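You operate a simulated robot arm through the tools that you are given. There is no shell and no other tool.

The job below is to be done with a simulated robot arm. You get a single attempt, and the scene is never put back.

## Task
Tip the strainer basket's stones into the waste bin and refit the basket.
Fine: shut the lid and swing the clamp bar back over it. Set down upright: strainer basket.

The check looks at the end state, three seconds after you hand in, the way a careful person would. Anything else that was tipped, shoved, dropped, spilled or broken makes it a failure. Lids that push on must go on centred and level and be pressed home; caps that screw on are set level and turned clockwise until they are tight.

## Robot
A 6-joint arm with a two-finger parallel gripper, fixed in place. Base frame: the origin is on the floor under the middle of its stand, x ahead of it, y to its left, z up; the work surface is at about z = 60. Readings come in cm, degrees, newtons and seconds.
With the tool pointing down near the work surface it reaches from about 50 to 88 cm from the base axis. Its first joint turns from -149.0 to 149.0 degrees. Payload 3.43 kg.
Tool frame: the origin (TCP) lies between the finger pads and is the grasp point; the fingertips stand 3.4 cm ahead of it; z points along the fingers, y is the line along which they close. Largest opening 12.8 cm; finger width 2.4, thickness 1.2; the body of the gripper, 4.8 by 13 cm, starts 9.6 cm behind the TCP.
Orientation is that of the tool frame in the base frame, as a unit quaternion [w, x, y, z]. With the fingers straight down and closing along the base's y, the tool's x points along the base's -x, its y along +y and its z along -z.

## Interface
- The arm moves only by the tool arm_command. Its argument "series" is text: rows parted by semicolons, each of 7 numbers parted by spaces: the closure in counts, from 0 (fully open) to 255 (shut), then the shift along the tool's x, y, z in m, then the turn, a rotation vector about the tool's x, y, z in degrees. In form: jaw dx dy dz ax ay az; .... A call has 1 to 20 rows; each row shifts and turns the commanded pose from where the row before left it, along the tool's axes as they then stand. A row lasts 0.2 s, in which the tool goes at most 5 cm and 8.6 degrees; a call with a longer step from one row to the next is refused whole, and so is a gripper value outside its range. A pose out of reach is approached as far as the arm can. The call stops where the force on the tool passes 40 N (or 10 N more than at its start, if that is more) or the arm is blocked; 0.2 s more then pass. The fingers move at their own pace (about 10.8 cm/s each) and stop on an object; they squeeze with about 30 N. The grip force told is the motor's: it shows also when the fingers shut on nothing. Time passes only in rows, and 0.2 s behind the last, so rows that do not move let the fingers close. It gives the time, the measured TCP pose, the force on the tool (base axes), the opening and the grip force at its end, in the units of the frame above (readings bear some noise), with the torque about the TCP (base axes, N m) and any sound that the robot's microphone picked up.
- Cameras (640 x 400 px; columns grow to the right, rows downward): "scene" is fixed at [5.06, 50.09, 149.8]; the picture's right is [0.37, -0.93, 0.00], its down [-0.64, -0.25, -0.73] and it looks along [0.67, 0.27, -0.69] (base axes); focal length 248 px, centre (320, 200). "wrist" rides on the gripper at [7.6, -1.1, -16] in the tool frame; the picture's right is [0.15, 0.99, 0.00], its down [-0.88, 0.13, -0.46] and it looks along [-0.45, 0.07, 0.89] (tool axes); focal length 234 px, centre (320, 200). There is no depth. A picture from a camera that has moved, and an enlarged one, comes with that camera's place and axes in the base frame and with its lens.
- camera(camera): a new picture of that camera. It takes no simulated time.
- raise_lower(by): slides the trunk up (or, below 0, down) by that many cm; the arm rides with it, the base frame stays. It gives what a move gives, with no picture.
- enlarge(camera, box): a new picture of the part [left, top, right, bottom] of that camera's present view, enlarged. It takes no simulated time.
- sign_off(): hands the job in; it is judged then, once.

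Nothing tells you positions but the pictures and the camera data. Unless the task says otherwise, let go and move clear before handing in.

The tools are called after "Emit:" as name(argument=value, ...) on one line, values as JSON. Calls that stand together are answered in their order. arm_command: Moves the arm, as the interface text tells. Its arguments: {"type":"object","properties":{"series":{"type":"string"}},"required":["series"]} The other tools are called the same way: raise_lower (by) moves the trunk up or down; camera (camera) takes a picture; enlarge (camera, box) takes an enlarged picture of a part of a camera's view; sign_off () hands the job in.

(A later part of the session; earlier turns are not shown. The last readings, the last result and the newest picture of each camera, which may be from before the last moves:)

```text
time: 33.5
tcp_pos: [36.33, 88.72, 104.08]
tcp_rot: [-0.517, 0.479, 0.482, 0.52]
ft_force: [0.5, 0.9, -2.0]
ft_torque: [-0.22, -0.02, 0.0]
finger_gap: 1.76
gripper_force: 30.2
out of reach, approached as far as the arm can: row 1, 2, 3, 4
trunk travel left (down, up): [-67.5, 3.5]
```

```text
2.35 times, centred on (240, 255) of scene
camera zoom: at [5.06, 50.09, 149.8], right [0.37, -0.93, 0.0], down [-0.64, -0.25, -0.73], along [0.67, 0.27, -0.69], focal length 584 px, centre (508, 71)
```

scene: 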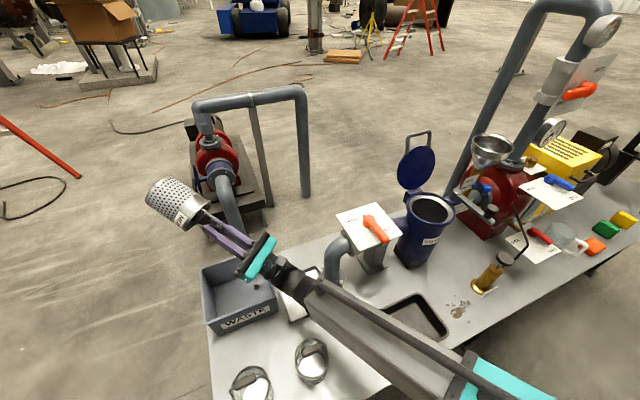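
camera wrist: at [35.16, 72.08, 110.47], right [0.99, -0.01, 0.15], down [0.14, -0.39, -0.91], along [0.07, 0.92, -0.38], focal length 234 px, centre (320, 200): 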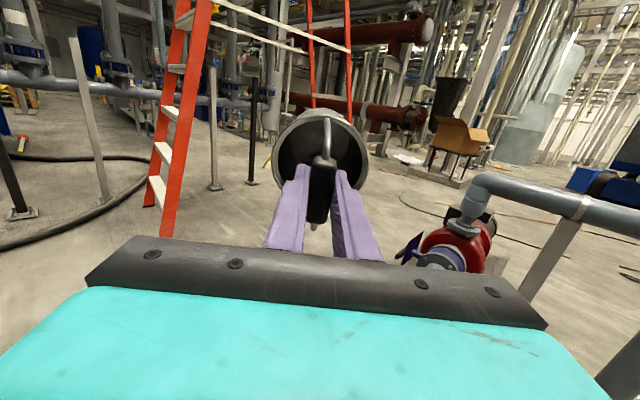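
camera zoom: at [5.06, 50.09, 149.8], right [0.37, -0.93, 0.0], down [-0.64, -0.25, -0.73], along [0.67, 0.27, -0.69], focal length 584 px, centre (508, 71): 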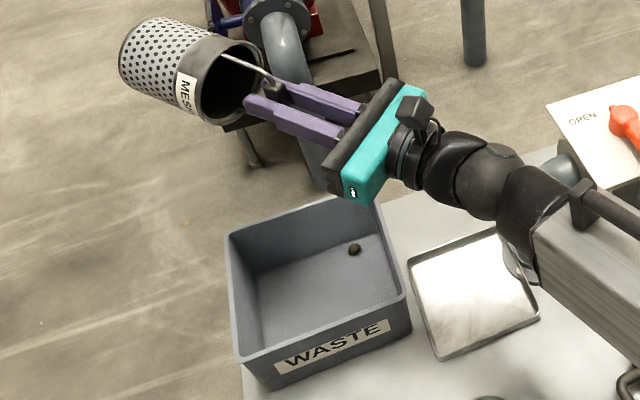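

The basket mouth faces the scene camera here, so I'll enlarge it from both views.

Emit:
enlarge(camera="scene", box=[165, 165, 235, 225])

Emit:
enlarge(camera="wrist", box=[260, 90, 380, 190])

Emit:
enlarge(camera="scene", box=[200, 235, 300, 325])

```text
6.67 times, centred on (200, 195) of scene
camera zoom: at [5.06, 50.09, 149.8], right [0.37, -0.93, 0.0], down [-0.64, -0.25, -0.73], along [0.67, 0.27, -0.69], focal length 1656 px, centre (1120, 233)
```

zoom: 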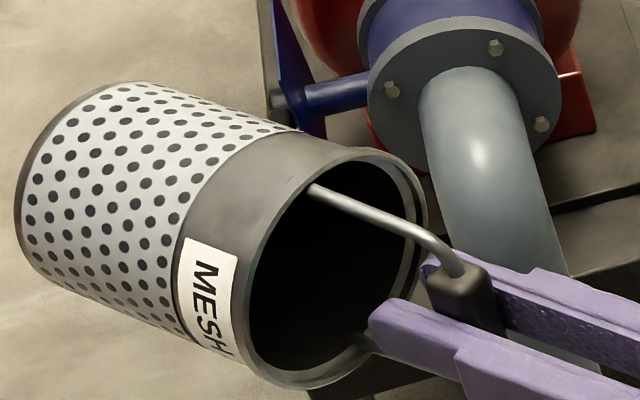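

```text
4.00 times, centred on (320, 140) of wrist
camera zoom: at [35.16, 72.08, 110.47], right [0.99, -0.01, 0.15], down [0.14, -0.39, -0.91], along [0.07, 0.92, -0.38], focal length 937 px, centre (320, 440)
```

zoom: 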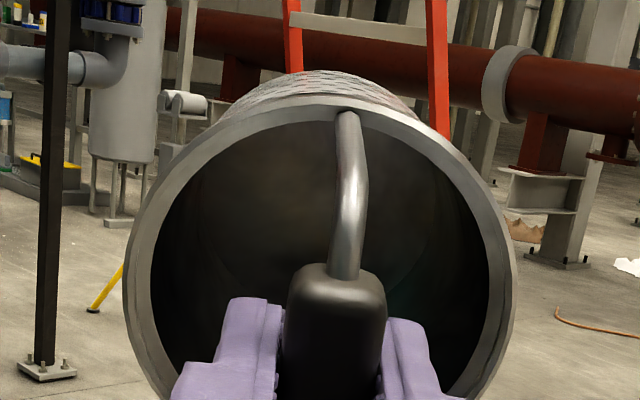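

```text
4.44 times, centred on (250, 280) of scene
camera zoom: at [5.06, 50.09, 149.8], right [0.37, -0.93, 0.0], down [-0.64, -0.25, -0.73], along [0.67, 0.27, -0.69], focal length 1104 px, centre (631, -156)
```

zoom: 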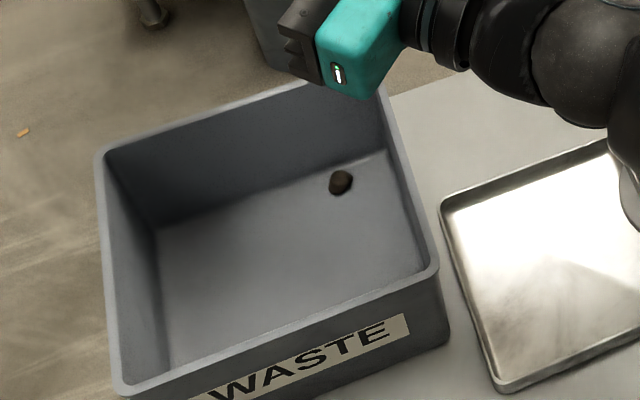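

The inside is too dark to judge and only one stone shows in the bin. I'll untilt partway over the bin so the wrist camera can see the basket floor.

Emit:
arm_command(series="255 0.0008 0 -0.012 0 -8 0; 255 -0.0008 0 -0.012 0 -8 0; 255 -0.0025 0 -0.0117 0 -8 0; 255 -0.0041 0 -0.0113 0 -8 0; 255 -0.0056 0 -0.0106 0 -8 0; 255 -0.007 0 -0.0097 0 -8 0; 255 0 0 0 0 -8 0; 255 0 0 0 0 -8 0; 255 0 0 0 0 -8 0; 255 0 0 0 0 -8 0; 255 0 0 0 0 -8 0; 255 0 0 0 0 -6 0; 255 0 0 0 0 0 0; 255 0 0 0 0 0 0")

Emit:
camera(camera="wrist")

Emit:
enlarge(camera="wrist", box=[240, 0, 400, 200])

Emit:
camera(camera="scene")

```text
time: 36.5
tcp_pos: [36.19, 81.51, 104.06]
tcp_rot: [-0.001, 0.707, 0.707, 0.005]
ft_force: [0.0, 0.4, -2.1]
ft_torque: [0.01, 0.01, -0.02]
finger_gap: 1.73
gripper_force: 30.1
trunk travel left (down, up): [-67.5, 3.5]
```

```text
taken
camera wrist: at [35.06, 88.81, 120.13], right [0.99, 0.15, 0.01], down [0.13, -0.88, 0.45], along [0.07, -0.44, -0.89], focal length 234 px, centre (320, 200)
```

wrist: 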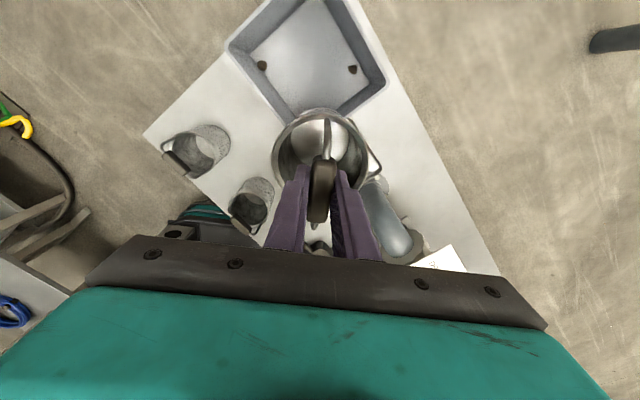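

```text
2.00 times, centred on (320, 100) of wrist
camera zoom: at [35.06, 88.81, 120.13], right [0.99, 0.15, 0.01], down [0.13, -0.88, 0.45], along [0.07, -0.44, -0.89], focal length 468 px, centre (320, 400)
```

zoom: 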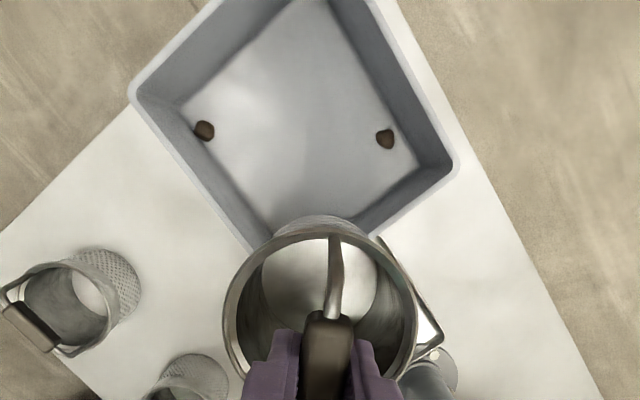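

```text
taken
```

scene: 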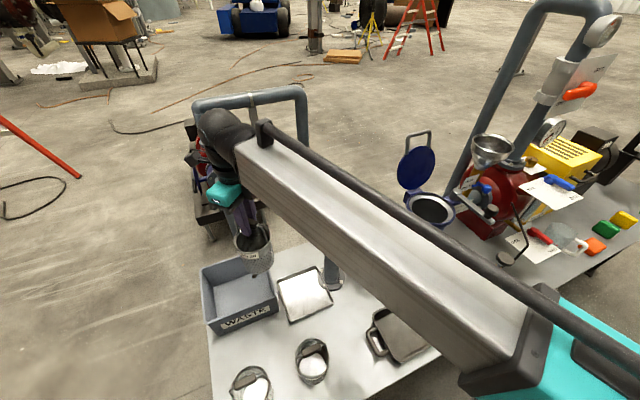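

Two stones are visible in the bin and the visible basket floor is clear. I'll return to the earlier vantage (higher, yaw 135°), where the whole bin and the bench around it can be seen.

Emit:
arm_command(series="255 0 0 -0.03 0 0 0; 255 0 0 -0.03 0 0 0; 255 -0.01 0 -0.03 0 0 0; 255 -0.015 -0.01 -0.03 0 0 0; 255 -0.015 -0.01 -0.03 0 0 0; 255 0 0 -0.03 0 0 0; 255 0 0 -0.018 0 0 -7.5; 255 0 0 0 0 0 -7.5; 255 0 0 0 0 0 -7.5; 255 0 0 0 0 0 -7.5; 255 0 0 0 0 0 -7.5; 255 0 0 0 0 0 -7.6; 255 0 0 0 0 0 0")

Emit:
camera(camera="wrist")

Emit:
enlarge(camera="wrist", box=[200, 0, 440, 200])

Emit:
camera(camera="scene")

```text
time: 39.3
tcp_pos: [34.19, 77.24, 123.76]
tcp_rot: [0.001, 0.38, 0.925, 0.006]
ft_force: [-0.7, -0.1, -1.0]
ft_torque: [0.0, -0.01, 0.01]
finger_gap: 1.74
gripper_force: 30.1
trunk travel left (down, up): [-67.5, 3.5]
```

```text
taken
camera wrist: at [27.91, 81.54, 139.78], right [0.59, 0.81, 0.01], down [0.71, -0.53, 0.46], along [0.37, -0.26, -0.89], focal length 234 px, centre (320, 200)
```

wrist: 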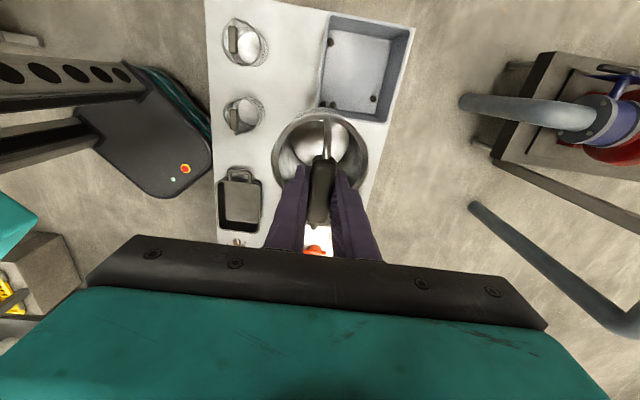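

```text
2.00 times, centred on (320, 100) of wrist
camera zoom: at [27.91, 81.54, 139.78], right [0.59, 0.81, 0.01], down [0.71, -0.53, 0.46], along [0.37, -0.26, -0.89], focal length 468 px, centre (320, 400)
```

zoom: 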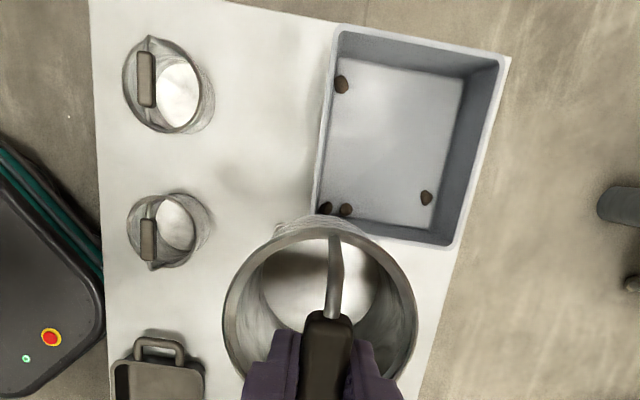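

```text
taken
```

scene: 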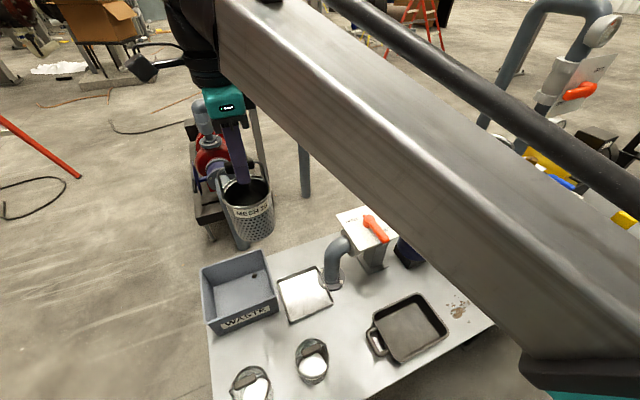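

All four stones are in the bin. I'll check from the scene camera that the basket interior is empty and nothing lies around the bin.

Emit:
enlarge(camera="scene", box=[205, 160, 295, 250])

Emit:
enlarge(camera="scene", box=[190, 235, 390, 400])

Emit:
enlarge(camera="wrist", box=[270, 100, 370, 190])

```text
4.44 times, centred on (250, 205) of scene
camera zoom: at [5.06, 50.09, 149.8], right [0.37, -0.93, 0.0], down [-0.64, -0.25, -0.73], along [0.67, 0.27, -0.69], focal length 1104 px, centre (631, 178)
```

zoom: 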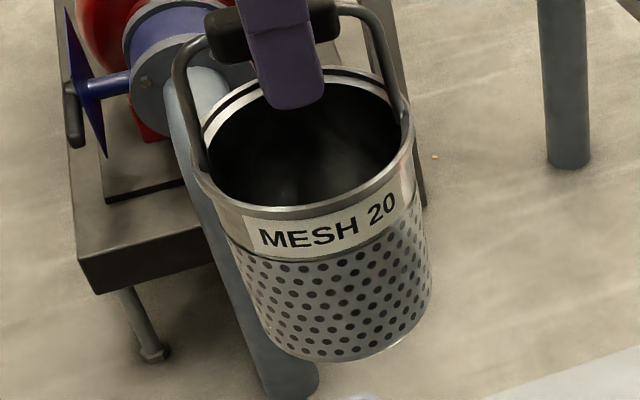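

```text
2.42 times, centred on (290, 318) of scene
camera zoom: at [5.06, 50.09, 149.8], right [0.37, -0.93, 0.0], down [-0.64, -0.25, -0.73], along [0.67, 0.27, -0.69], focal length 602 px, centre (393, -85)
```

zoom: 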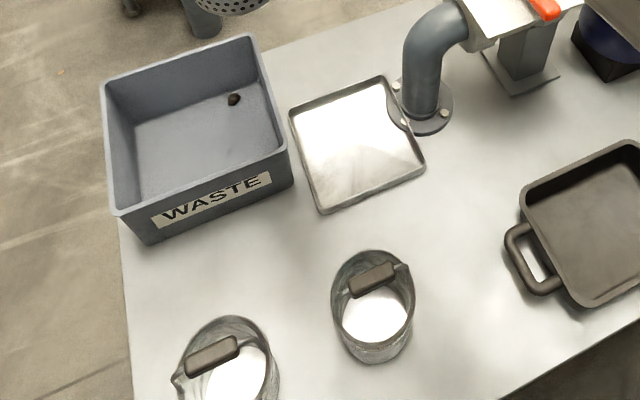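

```text
4.44 times, centred on (320, 145) of wrist
camera zoom: at [27.91, 81.54, 139.78], right [0.59, 0.81, 0.01], down [0.71, -0.53, 0.46], along [0.37, -0.26, -0.89], focal length 1041 px, centre (320, 444)
```

zoom: 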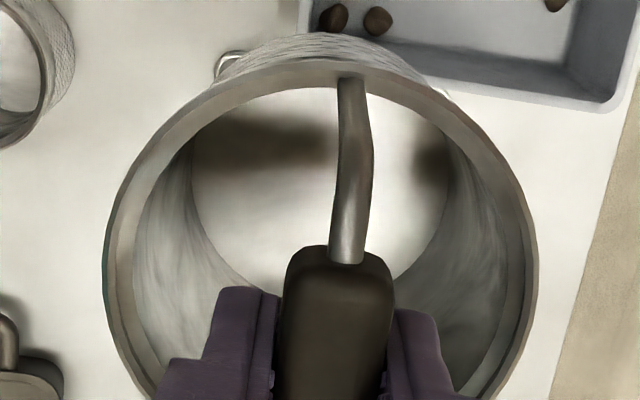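

The basket is empty and hangs level with no slip, and the area around the bin is clean. I'll carry it back along the same line to above the strainer.

Emit:
arm_command(series="255 -0.015 0 0 0 0 0; 255 -0.03 0 0 0 0 0; 255 -0.035 0 0 0 0 0; 255 -0.035 0 0 0 0 0; 255 -0.035 0 0 0 0 0; 255 -0.035 0 0 0 0 0; 255 -0.035 0 0 0 0 0; 255 -0.035 0 0 0 0 0; 255 -0.035 0 0 0 0 0; 255 -0.035 0 0 0 0 0; 255 -0.035 0 0 0 0 0; 255 -0.035 0 0 0 0 0; 255 -0.035 0 0 0 0 0; 255 -0.035 0 0 0 0 0; 255 -0.035 0 0 0 0 0; 255 -0.035 0 0 0 0 0; 255 -0.025 0 0 0 0 0; 255 -0.0145 0 0 0 0 0; 255 0 0 0 0 0 0; 255 0 0 0 0 0 0")

Emit:
camera(camera="wrist")

Emit:
enlarge(camera="scene", box=[360, 40, 520, 240])

```text
time: 43.5
tcp_pos: [75.11, 36.89, 123.66]
tcp_rot: [0.002, 0.381, 0.925, 0.005]
ft_force: [0.9, -0.1, -1.9]
ft_torque: [0.03, 0.01, -0.02]
finger_gap: 1.74
gripper_force: 30.0
trunk travel left (down, up): [-67.5, 3.5]
```

```text
taken
camera wrist: at [68.71, 41.1, 139.63], right [0.59, 0.81, 0.01], down [0.71, -0.53, 0.46], along [0.37, -0.26, -0.89], focal length 234 px, centre (320, 200)
```

wrist: 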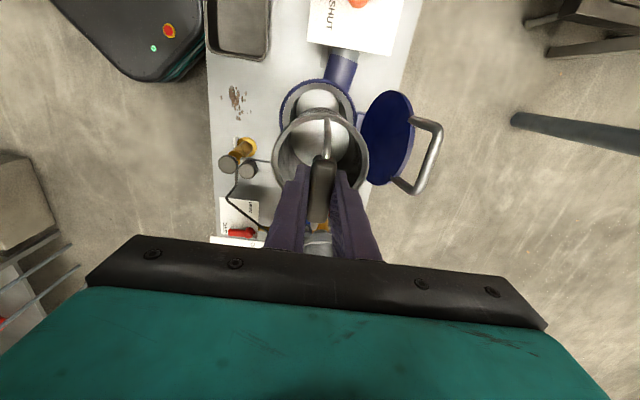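

```text
2.00 times, centred on (440, 140) of scene
camera zoom: at [5.06, 50.09, 149.8], right [0.37, -0.93, 0.0], down [-0.64, -0.25, -0.73], along [0.67, 0.27, -0.69], focal length 497 px, centre (80, 320)
```

zoom: 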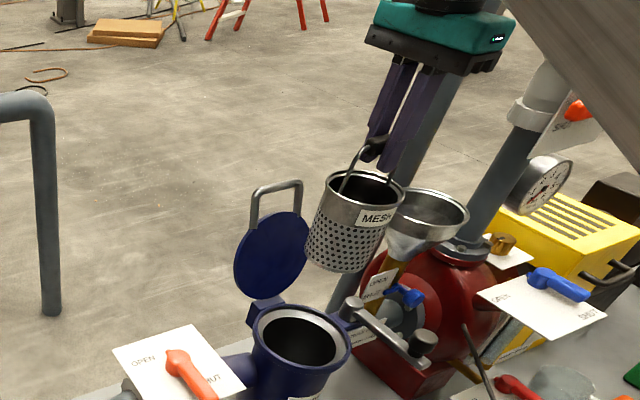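

I'm back above the strainer at practically the recorded pose. I'll lower until the basket bottom is just above the rim and check the alignment.

Emit:
arm_command(series="255 0 0 0.02 0 0 0; 255 0 0 0.03 0 0 0; 255 0 0 0.03 0 0 0; 255 0 0 0.03 0 0 0; 255 0 0 0.03 0 0 0; 255 0 0 0.02 0 0 0; 255 0 0 0 0 0 0; 255 0 0 0 0 0 0")

Emit:
camera(camera="wrist")

Emit:
enlarge(camera="scene", box=[380, 120, 480, 240])

```text
time: 45.3
tcp_pos: [75.04, 36.93, 107.67]
tcp_rot: [0.001, 0.38, 0.925, 0.005]
ft_force: [-0.3, 0.2, -1.5]
ft_torque: [0.0, 0.0, 0.0]
finger_gap: 1.73
gripper_force: 30.2
trunk travel left (down, up): [-67.5, 3.5]
```

```text
taken
camera wrist: at [68.84, 41.23, 123.69], right [0.59, 0.81, 0.01], down [0.71, -0.53, 0.46], along [0.37, -0.26, -0.89], focal length 234 px, centre (320, 200)
```

wrist: 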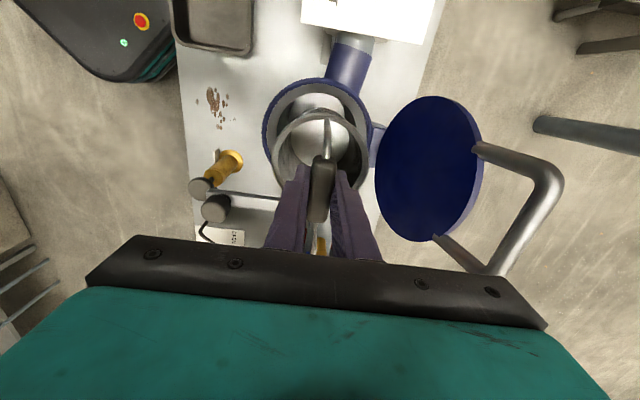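

```text
3.33 times, centred on (430, 180) of scene
camera zoom: at [5.06, 50.09, 149.8], right [0.37, -0.93, 0.0], down [-0.64, -0.25, -0.73], along [0.67, 0.27, -0.69], focal length 828 px, centre (-47, 267)
```

zoom: 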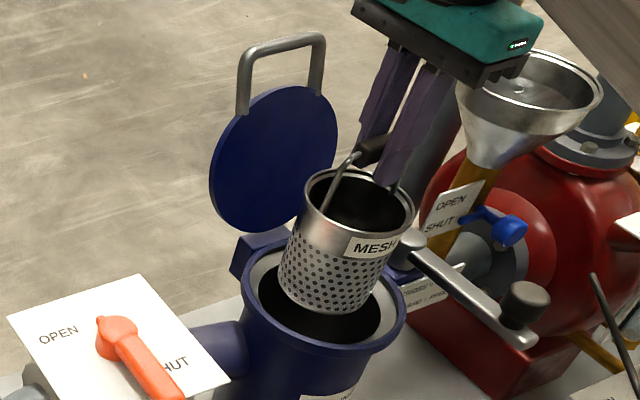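

The basket is lined up with the mouth. I'll lower gently, watching the force.

Emit:
arm_command(series="255 0 0 0.015 0 0 0; 255 0 0 0.02 0 0 0; 255 0 0 0.02 0 0 0; 255 0 0 0.02 0 0 0; 255 0 0 0.02 0 0 0; 255 0 0 0.02 0 0 0; 255 0 0 0.02 0 0 0; 255 0 0 0.02 0 0 0; 255 0 0 0.015 0 0 0; 255 0 0 0 0 0 0")

Emit:
camera(camera="wrist")

Emit:
enlarge(camera="scene", box=[380, 140, 500, 240])

```text
time: 47.5
tcp_pos: [75.16, 37.08, 90.59]
tcp_rot: [0.001, 0.381, 0.925, 0.006]
ft_force: [-0.6, -0.1, -2.2]
ft_torque: [-0.01, 0.02, 0.01]
finger_gap: 1.75
gripper_force: 30.4
trunk travel left (down, up): [-67.5, 3.5]
```

```text
taken
camera wrist: at [68.9, 41.42, 106.62], right [0.59, 0.81, 0.01], down [0.71, -0.53, 0.46], along [0.37, -0.26, -0.89], focal length 234 px, centre (320, 200)
```

wrist: 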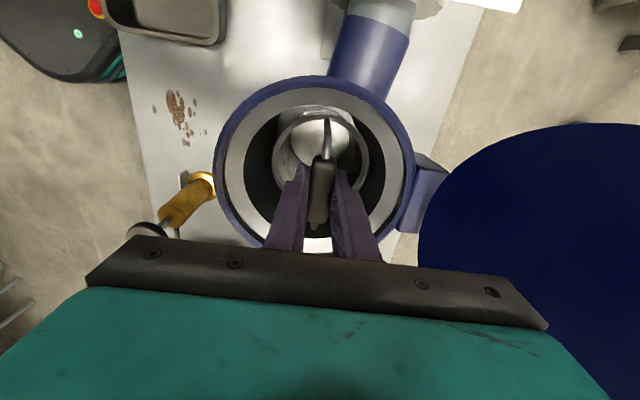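

```text
4.00 times, centred on (440, 190) of scene
camera zoom: at [5.06, 50.09, 149.8], right [0.37, -0.93, 0.0], down [-0.64, -0.25, -0.73], along [0.67, 0.27, -0.69], focal length 993 px, centre (-160, 240)
```

zoom: 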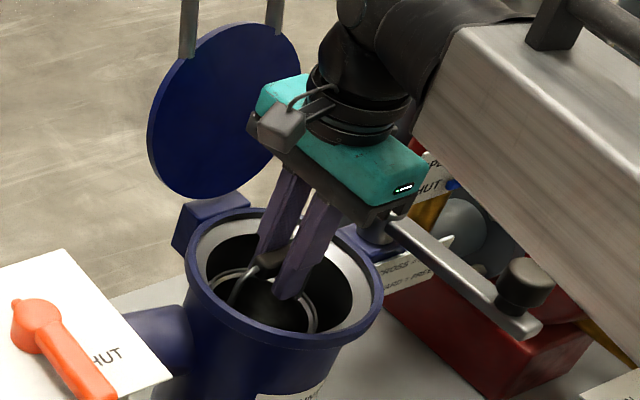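

I'm 3 cm above the seat with free clearance. I'll nudge 2 mm back onto the recorded line and set it down slowly.

Emit:
arm_command(series="255 0 -0.002 0.005 0 0 0; 255 0 0 0.008 0 0 0; 255 0 0 0.007 0 0 0; 255 0 0 0.005 0 0 0; 255 0 0 0.004 0 0 0; 255 0 0 0 0 0 0; 255 0 0 0 0 0 0")

Emit:
camera(camera="wrist")

```text
time: 49.1
tcp_pos: [75.05, 37.09, 87.87]
tcp_rot: [0.001, 0.381, 0.924, 0.007]
ft_force: [2.2, 0.6, 7.4]
ft_torque: [0.0, -0.07, 0.0]
finger_gap: 1.76
gripper_force: 29.5
trunk travel left (down, up): [-67.5, 3.5]
```

```text
taken
camera wrist: at [68.72, 41.28, 103.87], right [0.59, 0.81, 0.01], down [0.71, -0.53, 0.46], along [0.37, -0.26, -0.89], focal length 234 px, centre (320, 200)
```

wrist: 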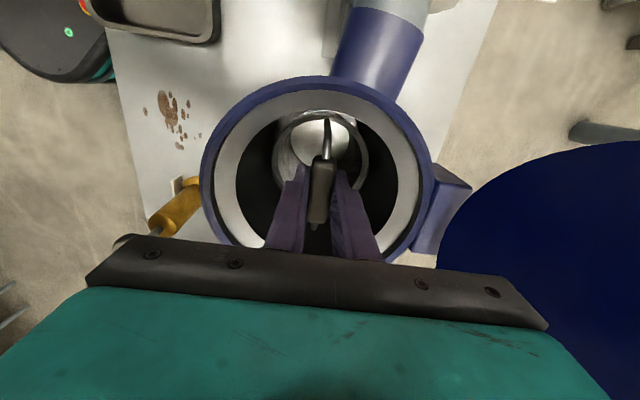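

It made contact (about 9 N) roughly 4 mm above the recorded seat height, with a 2–3 mm sideways offset. I'll lift slightly, shift back onto the recorded position and lower again.

Emit:
arm_command(series="255 0 0 -0.006 0 0 0; 255 -0.002 -0.002 0 0 0 0; 255 0 0 0 0 0 0; 255 0 0 0.003 0 0 0; 255 0 0 0.003 0 0 0; 255 0 0 0.001 0 0 0; 255 0 0 0 0 0 0; 255 0 0 0 0 0 0")

Emit:
camera(camera="wrist")

```text
time: 50.9
tcp_pos: [75.05, 36.72, 87.86]
tcp_rot: [0.002, 0.382, 0.924, 0.007]
ft_force: [4.0, 2.4, 14.7]
ft_torque: [-0.01, 0.01, -0.03]
finger_gap: 1.72
gripper_force: 29.9
trunk travel left (down, up): [-67.5, 3.5]
```

```text
taken
camera wrist: at [68.74, 40.96, 103.86], right [0.59, 0.81, 0.01], down [0.71, -0.53, 0.46], along [0.37, -0.26, -0.89], focal length 234 px, centre (320, 200)
```

wrist: 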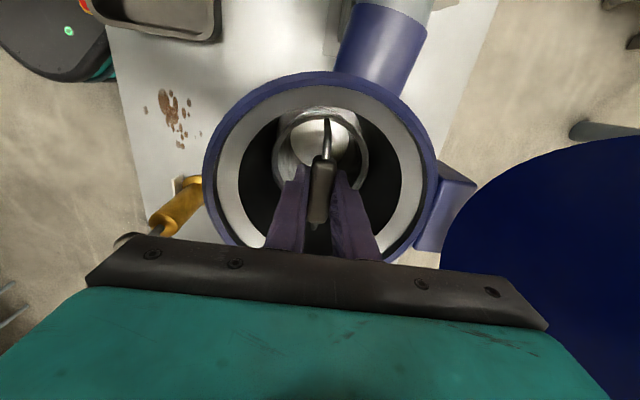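

It contacts again at the same height, so the basket may be seated with the grip just shifted by a few millimetres. I'll compare close-ups.

Emit:
enlarge(camera="wrist", box=[200, 60, 450, 260])

Emit:
enlarge(camera="scene", box=[390, 150, 490, 230])

```text
2.00 times, centred on (325, 160) of wrist
camera zoom: at [68.74, 40.96, 103.86], right [0.59, 0.81, 0.01], down [0.71, -0.53, 0.46], along [0.37, -0.26, -0.89], focal length 468 px, centre (310, 280)
```

zoom: 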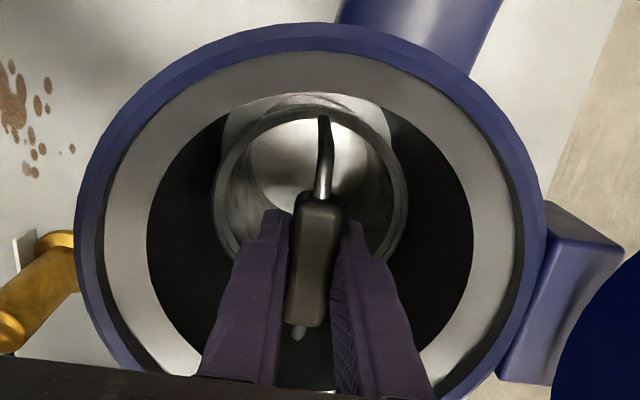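

```text
5.00 times, centred on (440, 190) of scene
camera zoom: at [5.06, 50.09, 149.8], right [0.37, -0.93, 0.0], down [-0.64, -0.25, -0.73], along [0.67, 0.27, -0.69], focal length 1242 px, centre (-280, 250)
```

zoom: 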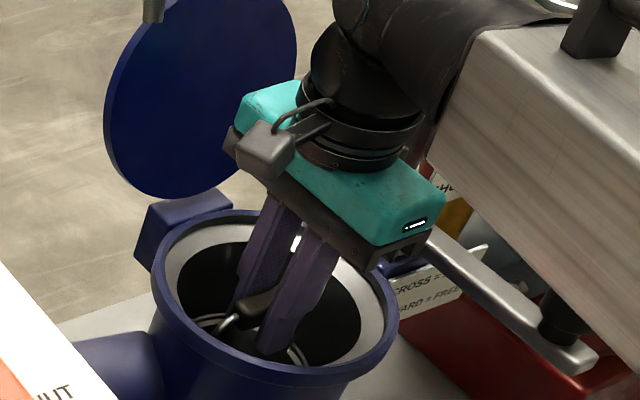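

The grip's place in the scene view matches the original seated view within a couple of pixels, so the basket is down and the bar shifted slightly in the jaws. I'll relieve the pressure and open the jaws.

Emit:
arm_command(series="255 0 0 -0.002 0 0 0; 230 0 0 0 0 0 0; 200 0 0 0 0 0 0; 170 0 0 0 0 0 0; 150 0 0 0 0 0 0; 140 0 0 0 0 0 0; 140 0 0 0 0 0 0")

Emit:
enlarge(camera="wrist", box=[200, 60, 450, 260])

Emit:
enlarge(camera="scene", box=[390, 150, 490, 230])

```text
time: 52.5
tcp_pos: [74.93, 36.66, 87.98]
tcp_rot: [0.001, 0.381, 0.925, 0.006]
ft_force: [0.2, 0.2, -0.3]
ft_torque: [-0.03, -0.02, -0.02]
finger_gap: 5.77
gripper_force: 0.1
trunk travel left (down, up): [-67.5, 3.5]
```

```text
2.00 times, centred on (325, 160) of wrist
camera zoom: at [68.79, 41.0, 103.89], right [0.59, 0.81, 0.01], down [0.71, -0.53, 0.46], along [0.37, -0.26, -0.89], focal length 468 px, centre (310, 280)
```

zoom: 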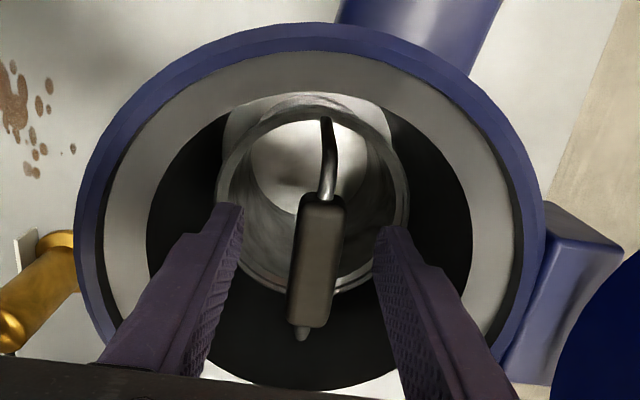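

```text
5.00 times, centred on (440, 190) of scene
camera zoom: at [5.06, 50.09, 149.8], right [0.37, -0.93, 0.0], down [-0.64, -0.25, -0.73], along [0.67, 0.27, -0.69], focal length 1242 px, centre (-280, 250)
```

zoom: 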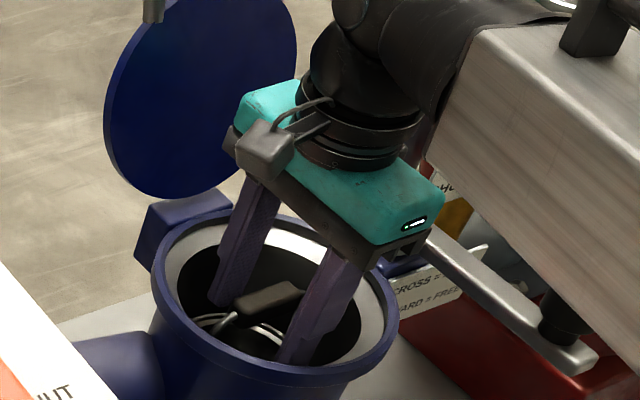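

The basket sits exactly where it was at the start and is empty. I'll retract straight up and confirm from above.

Emit:
arm_command(series="140 0 0 -0.01 0 0 0; 140 0 0 -0.02 0 0 0; 140 0 0 -0.03 0 0 0; 140 0 0 -0.035 0 0 0; 140 0 0 -0.035 0 0 0; 140 0 0 -0.035 0 0 0; 140 0 0 -0.035 0 0 0; 140 0 0 -0.035 0 0 0; 140 0 0 -0.035 0 0 0; 140 0 0 -0.035 0 0 0; 140 0 0 -0.035 0 0 0; 140 -0.035 0 -0.03 0 0 0; 140 -0.035 0 0 0 0 0; 140 0 0 0 0 0 0")

Emit:
enlarge(camera="wrist", box=[210, 20, 470, 200])

Emit:
enlarge(camera="scene", box=[390, 120, 510, 250])

```text
time: 55.5
tcp_pos: [79.76, 31.49, 124.92]
tcp_rot: [0.001, 0.381, 0.924, 0.005]
ft_force: [0.2, -1.3, -0.2]
ft_torque: [-0.02, 0.01, 0.04]
finger_gap: 5.78
gripper_force: 0.0
trunk travel left (down, up): [-67.5, 3.5]
```

```text
2.22 times, centred on (340, 110) of wrist
camera zoom: at [73.46, 35.76, 140.87], right [0.59, 0.81, 0.01], down [0.71, -0.53, 0.46], along [0.37, -0.26, -0.89], focal length 520 px, centre (276, 400)
```

zoom: 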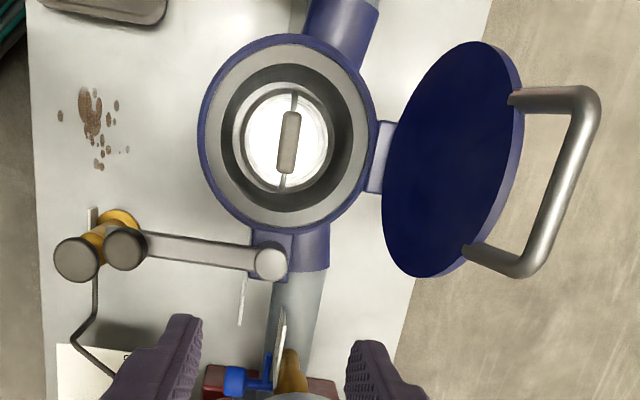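

```text
3.08 times, centred on (450, 185) of scene
camera zoom: at [5.06, 50.09, 149.8], right [0.37, -0.93, 0.0], down [-0.64, -0.25, -0.73], along [0.67, 0.27, -0.69], focal length 764 px, centre (-80, 246)
```

zoom: 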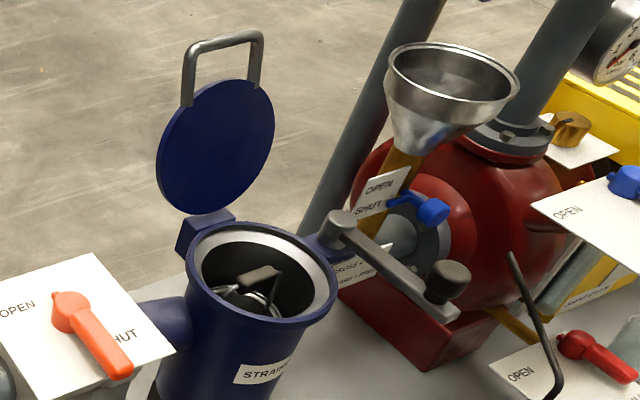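

The basket is refitted, concentric and empty. Next is the lid: its handle bar is centred near (85.3, 47.2, 109.2) and the hinge is about 10 cm behind the rim centre. I'll tilt the tool 40° outward to reach the bar and stop about 10 cm short of it.

Emit:
arm_command(series="190 0.0141 0 0 -8 0 0; 190 0.0141 0 0 -8 0 0; 190 0.0141 0 0 -8 0 0; 190 0.0141 0 0 -8 0 0; 190 0.0141 0 0 -8 0 0; 190 0 0 0 0 0 0")

Emit:
camera(camera="wrist")

Emit:
camera(camera="scene")

```text
time: 56.9
tcp_pos: [74.65, 36.52, 124.8]
tcp_rot: [0.132, 0.357, 0.867, 0.322]
ft_force: [-0.7, 0.1, 0.2]
ft_torque: [0.02, 0.0, 0.0]
finger_gap: 3.27
gripper_force: 0.0
trunk travel left (down, up): [-67.5, 3.5]
```

```text
taken
camera wrist: at [61.48, 33.67, 136.27], right [0.43, 0.63, 0.65], down [0.49, -0.76, 0.43], along [0.76, 0.13, -0.63], focal length 234 px, centre (320, 200)
```

wrist: 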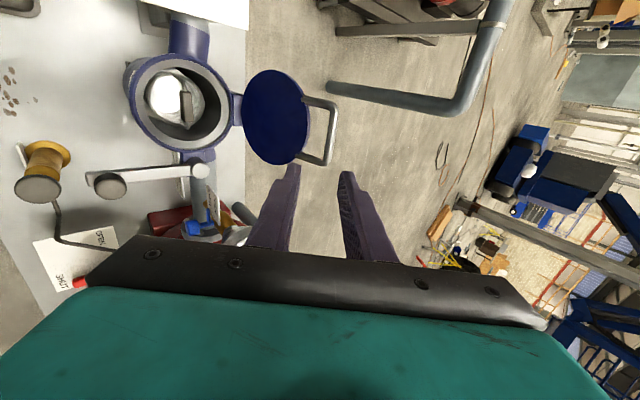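

```text
taken
```

scene: 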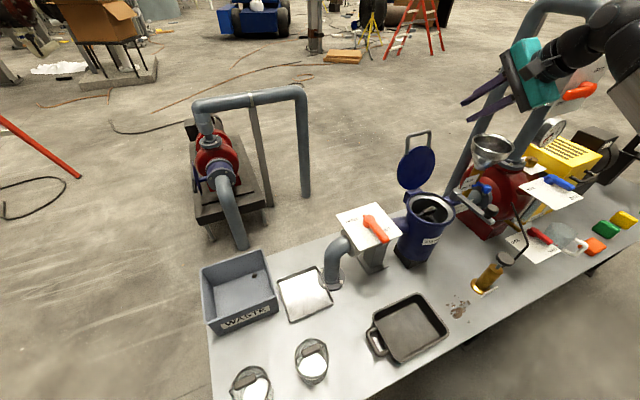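

This wrist view shows the lid and handle from a useful angle, so I'll zoom in to pin down the bar.

Emit:
enlarge(camera="wrist", box=[220, 50, 360, 180])

Emit:
enlarge(camera="scene", box=[385, 120, 455, 230])

```text
3.08 times, centred on (290, 115) of wrist
camera zoom: at [61.48, 33.67, 136.27], right [0.43, 0.63, 0.65], down [0.49, -0.76, 0.43], along [0.76, 0.13, -0.63], focal length 720 px, centre (412, 462)
```

zoom: 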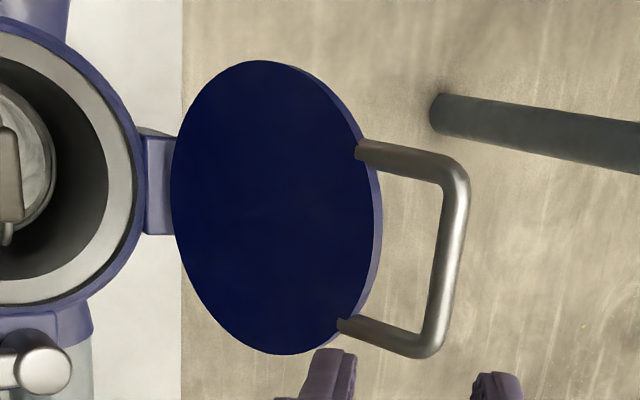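

```text
3.64 times, centred on (420, 175) of scene
camera zoom: at [5.06, 50.09, 149.8], right [0.37, -0.93, 0.0], down [-0.64, -0.25, -0.73], along [0.67, 0.27, -0.69], focal length 903 px, centre (-44, 291)
```

zoom: 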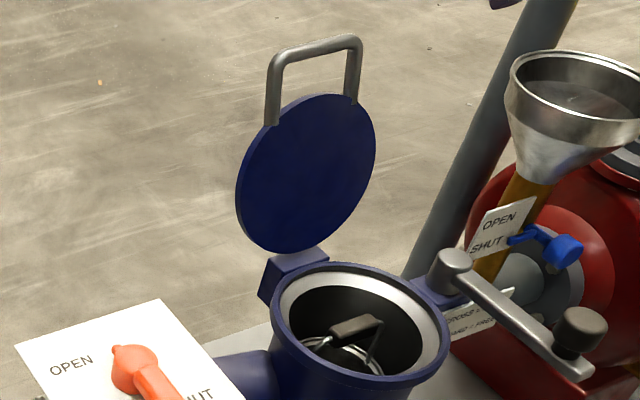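

With both views I get the bar centre M ≈ (85.3, 47.3, 109.5), the handle in the lid's plane, and the lid about 13° past vertical. I'll flatten the tool to 30° below horizontal and move to a point 12 cm short of the bar.

Emit:
arm_command(series="200 0 0 0 -6.7 0 0; 200 0 0 0 -6.7 0 0; 200 0 0 0 -6.6 0 0; 200 0 -0.0142 0.022 0 0 0; 200 0 -0.0142 0.022 0 0 0; 200 0 -0.0142 0.022 0 0 0; 200 0 -0.0142 0.022 0 0 0; 200 0 0 0 0 0 0; 200 0 0 0 0 0 0")

Emit:
camera(camera="wrist")

Emit:
enlarge(camera="scene", box=[380, 70, 560, 230])

```text
time: 58.9
tcp_pos: [78.26, 39.92, 115.6]
tcp_rot: [0.191, 0.33, 0.798, 0.467]
ft_force: [0.6, 0.2, -0.4]
ft_torque: [-0.04, -0.02, 0.0]
finger_gap: 2.76
gripper_force: 0.0
trunk travel left (down, up): [-67.5, 3.5]
```

```text
taken
camera wrist: at [62.67, 34.93, 122.5], right [0.24, 0.45, 0.86], down [0.39, -0.86, 0.33], along [0.89, 0.26, -0.38], focal length 234 px, centre (320, 200)
```

wrist: 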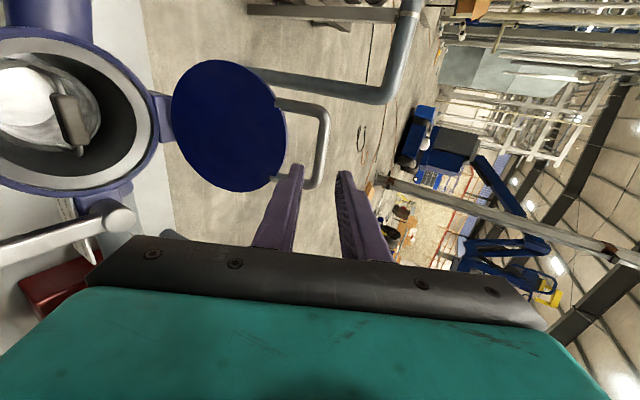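

```text
2.50 times, centred on (470, 150) of scene
camera zoom: at [5.06, 50.09, 149.8], right [0.37, -0.93, 0.0], down [-0.64, -0.25, -0.73], along [0.67, 0.27, -0.69], focal length 621 px, centre (-55, 325)
```

zoom: 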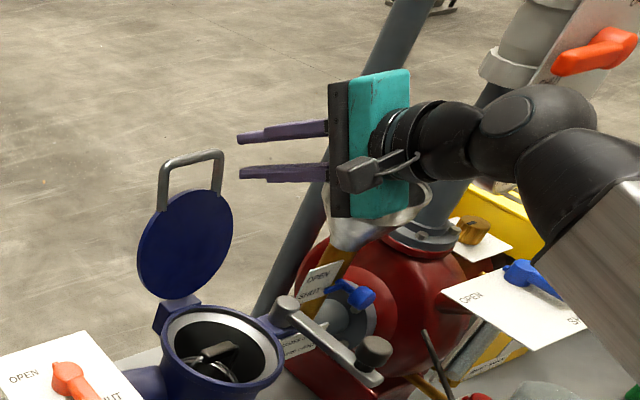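

The bar lines up between the fingertips, within 2 mm. I'll shift 3 mm in tool y and advance 6 cm, then look again.

Emit:
arm_command(series="200 0.003 0.003 0.02 0 0 0; 200 0 0 0.02 0 0 0; 200 0 0 0.02 0 0 0; 200 0 0 0 0 0 0; 200 0 0 0 0 0 0")

Emit:
camera(camera="wrist")

Emit:
enlarge(camera="scene", box=[380, 90, 500, 210])

```text
time: 60.1
tcp_pos: [81.83, 43.91, 113.02]
tcp_rot: [0.192, 0.329, 0.798, 0.466]
ft_force: [0.8, 0.4, 0.4]
ft_torque: [-0.01, 0.02, -0.01]
finger_gap: 2.78
gripper_force: 0.0
trunk travel left (down, up): [-67.5, 3.5]
```

```text
taken
camera wrist: at [66.2, 38.91, 119.85], right [0.24, 0.45, 0.86], down [0.39, -0.86, 0.34], along [0.89, 0.26, -0.38], focal length 234 px, centre (320, 200)
```

wrist: 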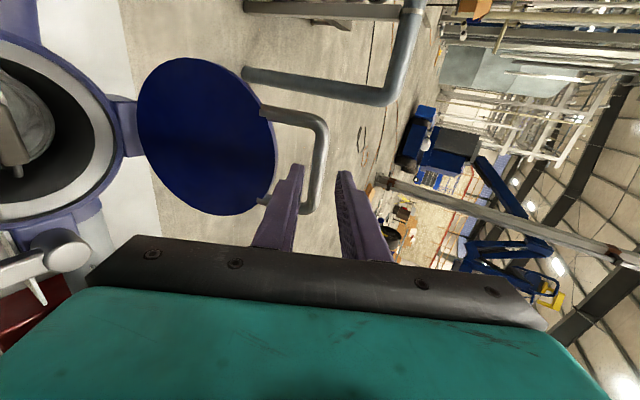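

```text
3.33 times, centred on (440, 150) of scene
camera zoom: at [5.06, 50.09, 149.8], right [0.37, -0.93, 0.0], down [-0.64, -0.25, -0.73], along [0.67, 0.27, -0.69], focal length 828 px, centre (-80, 367)
```

zoom: 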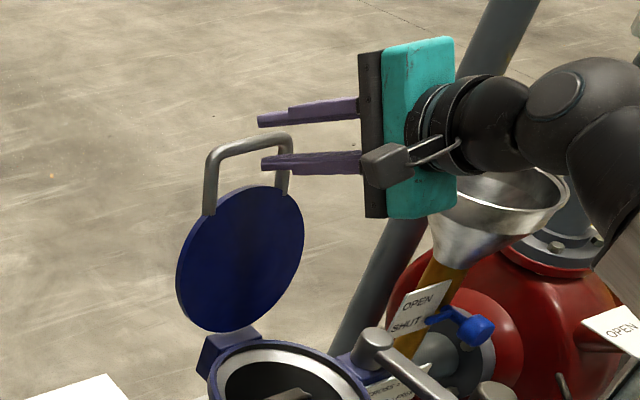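

The bar lies slightly toward the lower finger but still well inside the gap. I'll correct 2 mm and advance the last few centimetres so the fingers straddle it.

Emit:
arm_command(series="200 0 -0.002 0.01 0 0 0; 200 0 0 0.01 0 0 0; 200 0 0 0 0 0 0")

Emit:
enlarge(camera="wrist", box=[220, 80, 420, 260])

Emit:
enlarge(camera="scene", box=[385, 110, 475, 200])

```text
time: 60.9
tcp_pos: [82.93, 45.12, 111.79]
tcp_rot: [0.192, 0.329, 0.798, 0.467]
ft_force: [-0.6, -0.4, 0.3]
ft_torque: [-0.01, 0.0, 0.01]
finger_gap: 2.75
gripper_force: 0.0
trunk travel left (down, up): [-67.5, 3.5]
```

```text
2.22 times, centred on (320, 170) of wrist
camera zoom: at [67.33, 40.07, 118.67], right [0.24, 0.45, 0.86], down [0.39, -0.86, 0.33], along [0.89, 0.26, -0.38], focal length 520 px, centre (320, 267)
```

zoom: 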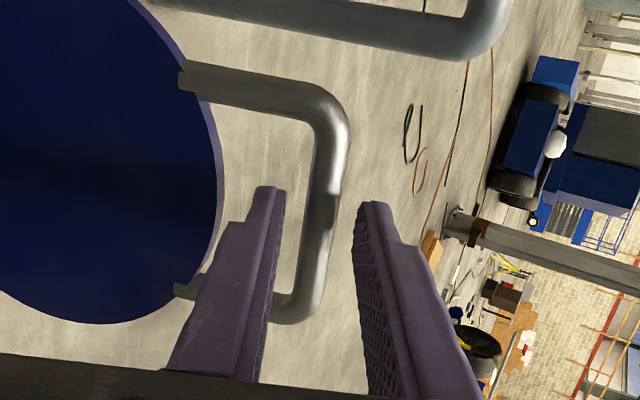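

```text
4.44 times, centred on (430, 155) of scene
camera zoom: at [5.06, 50.09, 149.8], right [0.37, -0.93, 0.0], down [-0.64, -0.25, -0.73], along [0.67, 0.27, -0.69], focal length 1104 px, centre (-169, 400)
```

zoom: 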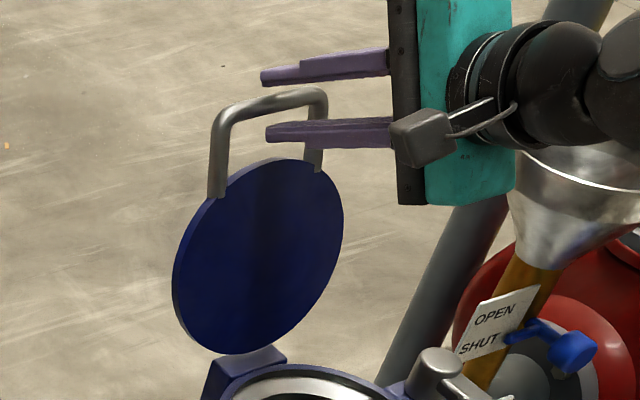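

The bar is centred between the fingers and the lid edge is well clear of the lower one. I'll advance 1.9 cm and narrow the jaws around the bar into a loose cage.

Emit:
arm_command(series="200 0 0 0.01 0 0 0; 200 0 0 0.009 0 0 0; 200 0 0 0 0 0 0; 210 0 0 0 0 0 0; 218 0 0 0 0 0 0; 218 0 0 0 0 0 0")

Emit:
enlarge(camera="wrist", box=[220, 80, 420, 260])

Emit:
enlarge(camera="scene", box=[385, 110, 475, 200])

```text
time: 62.3
tcp_pos: [84.1, 46.34, 110.84]
tcp_rot: [0.192, 0.33, 0.798, 0.467]
ft_force: [0.2, -0.4, -0.6]
ft_torque: [0.02, -0.02, 0.0]
finger_gap: 1.86
gripper_force: 0.1
trunk travel left (down, up): [-67.5, 3.5]
```

```text
2.22 times, centred on (320, 170) of wrist
camera zoom: at [68.49, 41.24, 117.76], right [0.24, 0.45, 0.86], down [0.39, -0.86, 0.34], along [0.89, 0.26, -0.38], focal length 520 px, centre (320, 267)
```

zoom: 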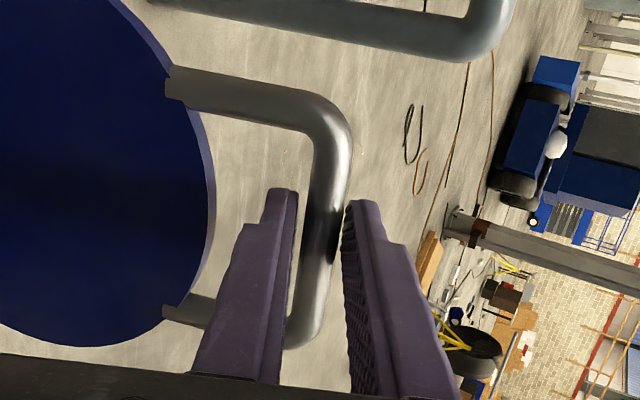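

```text
4.44 times, centred on (430, 155) of scene
camera zoom: at [5.06, 50.09, 149.8], right [0.37, -0.93, 0.0], down [-0.64, -0.25, -0.73], along [0.67, 0.27, -0.69], focal length 1104 px, centre (-169, 400)
```

zoom: 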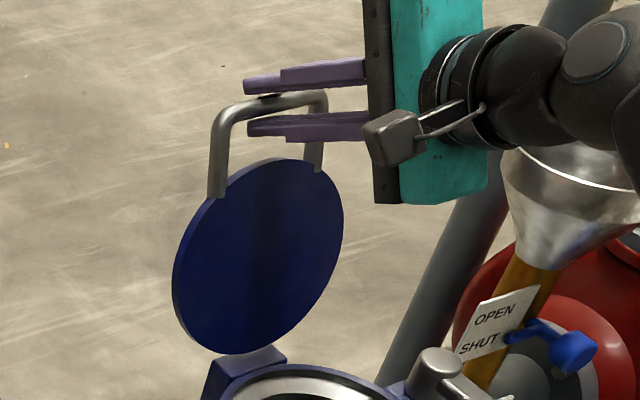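

The handle bar is caged between the fingers. I'll move along the hinge arc (centre about 9.8 cm behind the strainer axis at z ≈ 89, radius ≈ 21.6 cm), bringing the lid past vertical and checking as I go.

Emit:
arm_command(series="218 0 -0.003 -0.0145 4 0 0; 218 0 -0.005 -0.0137 4 0 0; 218 0 -0.0068 -0.0126 4 0 0; 218 0 -0.0085 -0.0114 4 0 0; 218 0 0 0 0 0 0")

Emit:
camera(camera="wrist")

Emit:
enlarge(camera="scene", box=[380, 90, 500, 240])

```text
time: 63.5
tcp_pos: [79.92, 42.09, 111.83]
tcp_rot: [0.143, 0.353, 0.856, 0.35]
ft_force: [0.1, 0.4, 0.0]
ft_torque: [-0.01, 0.04, 0.0]
finger_gap: 1.88
gripper_force: 0.1
trunk travel left (down, up): [-67.5, 3.5]
```

```text
taken
camera wrist: at [66.22, 38.87, 122.55], right [0.39, 0.6, 0.69], down [0.47, -0.78, 0.41], along [0.79, 0.16, -0.59], focal length 234 px, centre (320, 200)
```

wrist: 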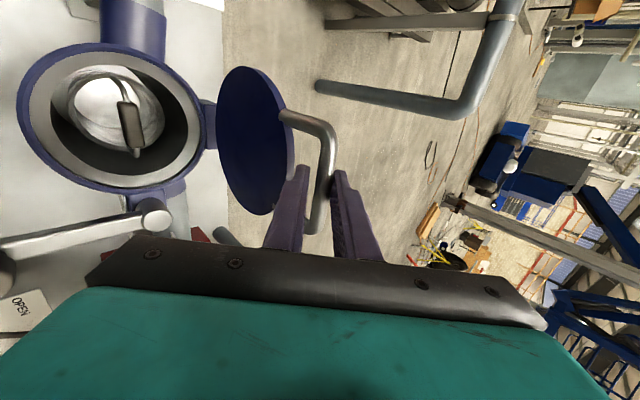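

```text
2.67 times, centred on (440, 165) of scene
camera zoom: at [5.06, 50.09, 149.8], right [0.37, -0.93, 0.0], down [-0.64, -0.25, -0.73], along [0.67, 0.27, -0.69], focal length 662 px, centre (0, 293)
```

zoom: 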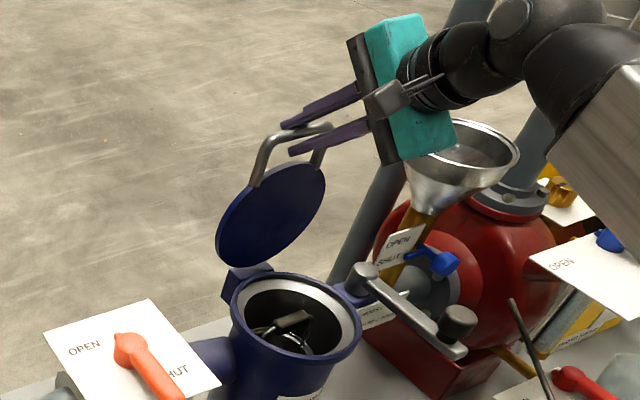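

The lid follows freely at near zero force and has passed vertical. I'll continue along the arc.

Emit:
arm_command(series="218 0 -0.01 -0.0099 4 0 0; 218 0 -0.0112 -0.0082 4 0 0; 218 0 -0.0122 -0.0063 4 0 0; 218 0 -0.0137 -0.0043 2 0 0; 218 0 -0.0141 -0.0028 2 0 0; 218 0 -0.0143 -0.0012 2 0 0; 218 0 0 0 0 0 0")

Emit:
camera(camera="wrist")

Emit:
enlarge(camera="scene", box=[380, 90, 500, 240])

```text
time: 65.1
tcp_pos: [74.3, 36.55, 110.19]
tcp_rot: [0.087, 0.371, 0.9, 0.213]
ft_force: [-1.6, -0.7, 0.2]
ft_torque: [-0.02, 0.03, -0.02]
finger_gap: 1.95
gripper_force: 0.5
trunk travel left (down, up): [-67.5, 3.5]
```

```text
taken
camera wrist: at [63.23, 35.74, 124.03], right [0.52, 0.73, 0.44], down [0.56, -0.68, 0.46], along [0.64, 0.01, -0.77], focal length 234 px, centre (320, 200)
```

wrist: 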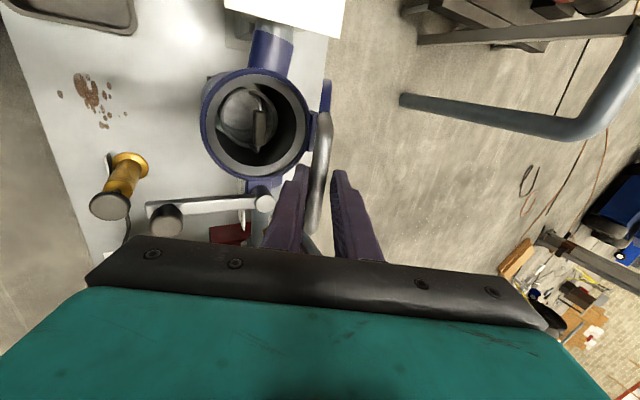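

```text
2.67 times, centred on (440, 165) of scene
camera zoom: at [5.06, 50.09, 149.8], right [0.37, -0.93, 0.0], down [-0.64, -0.25, -0.73], along [0.67, 0.27, -0.69], focal length 662 px, centre (0, 293)
```

zoom: 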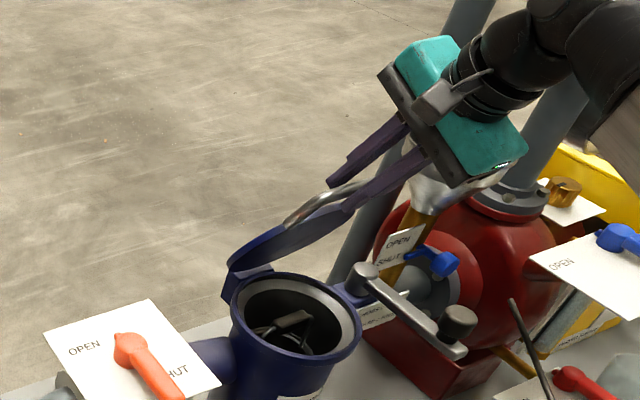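

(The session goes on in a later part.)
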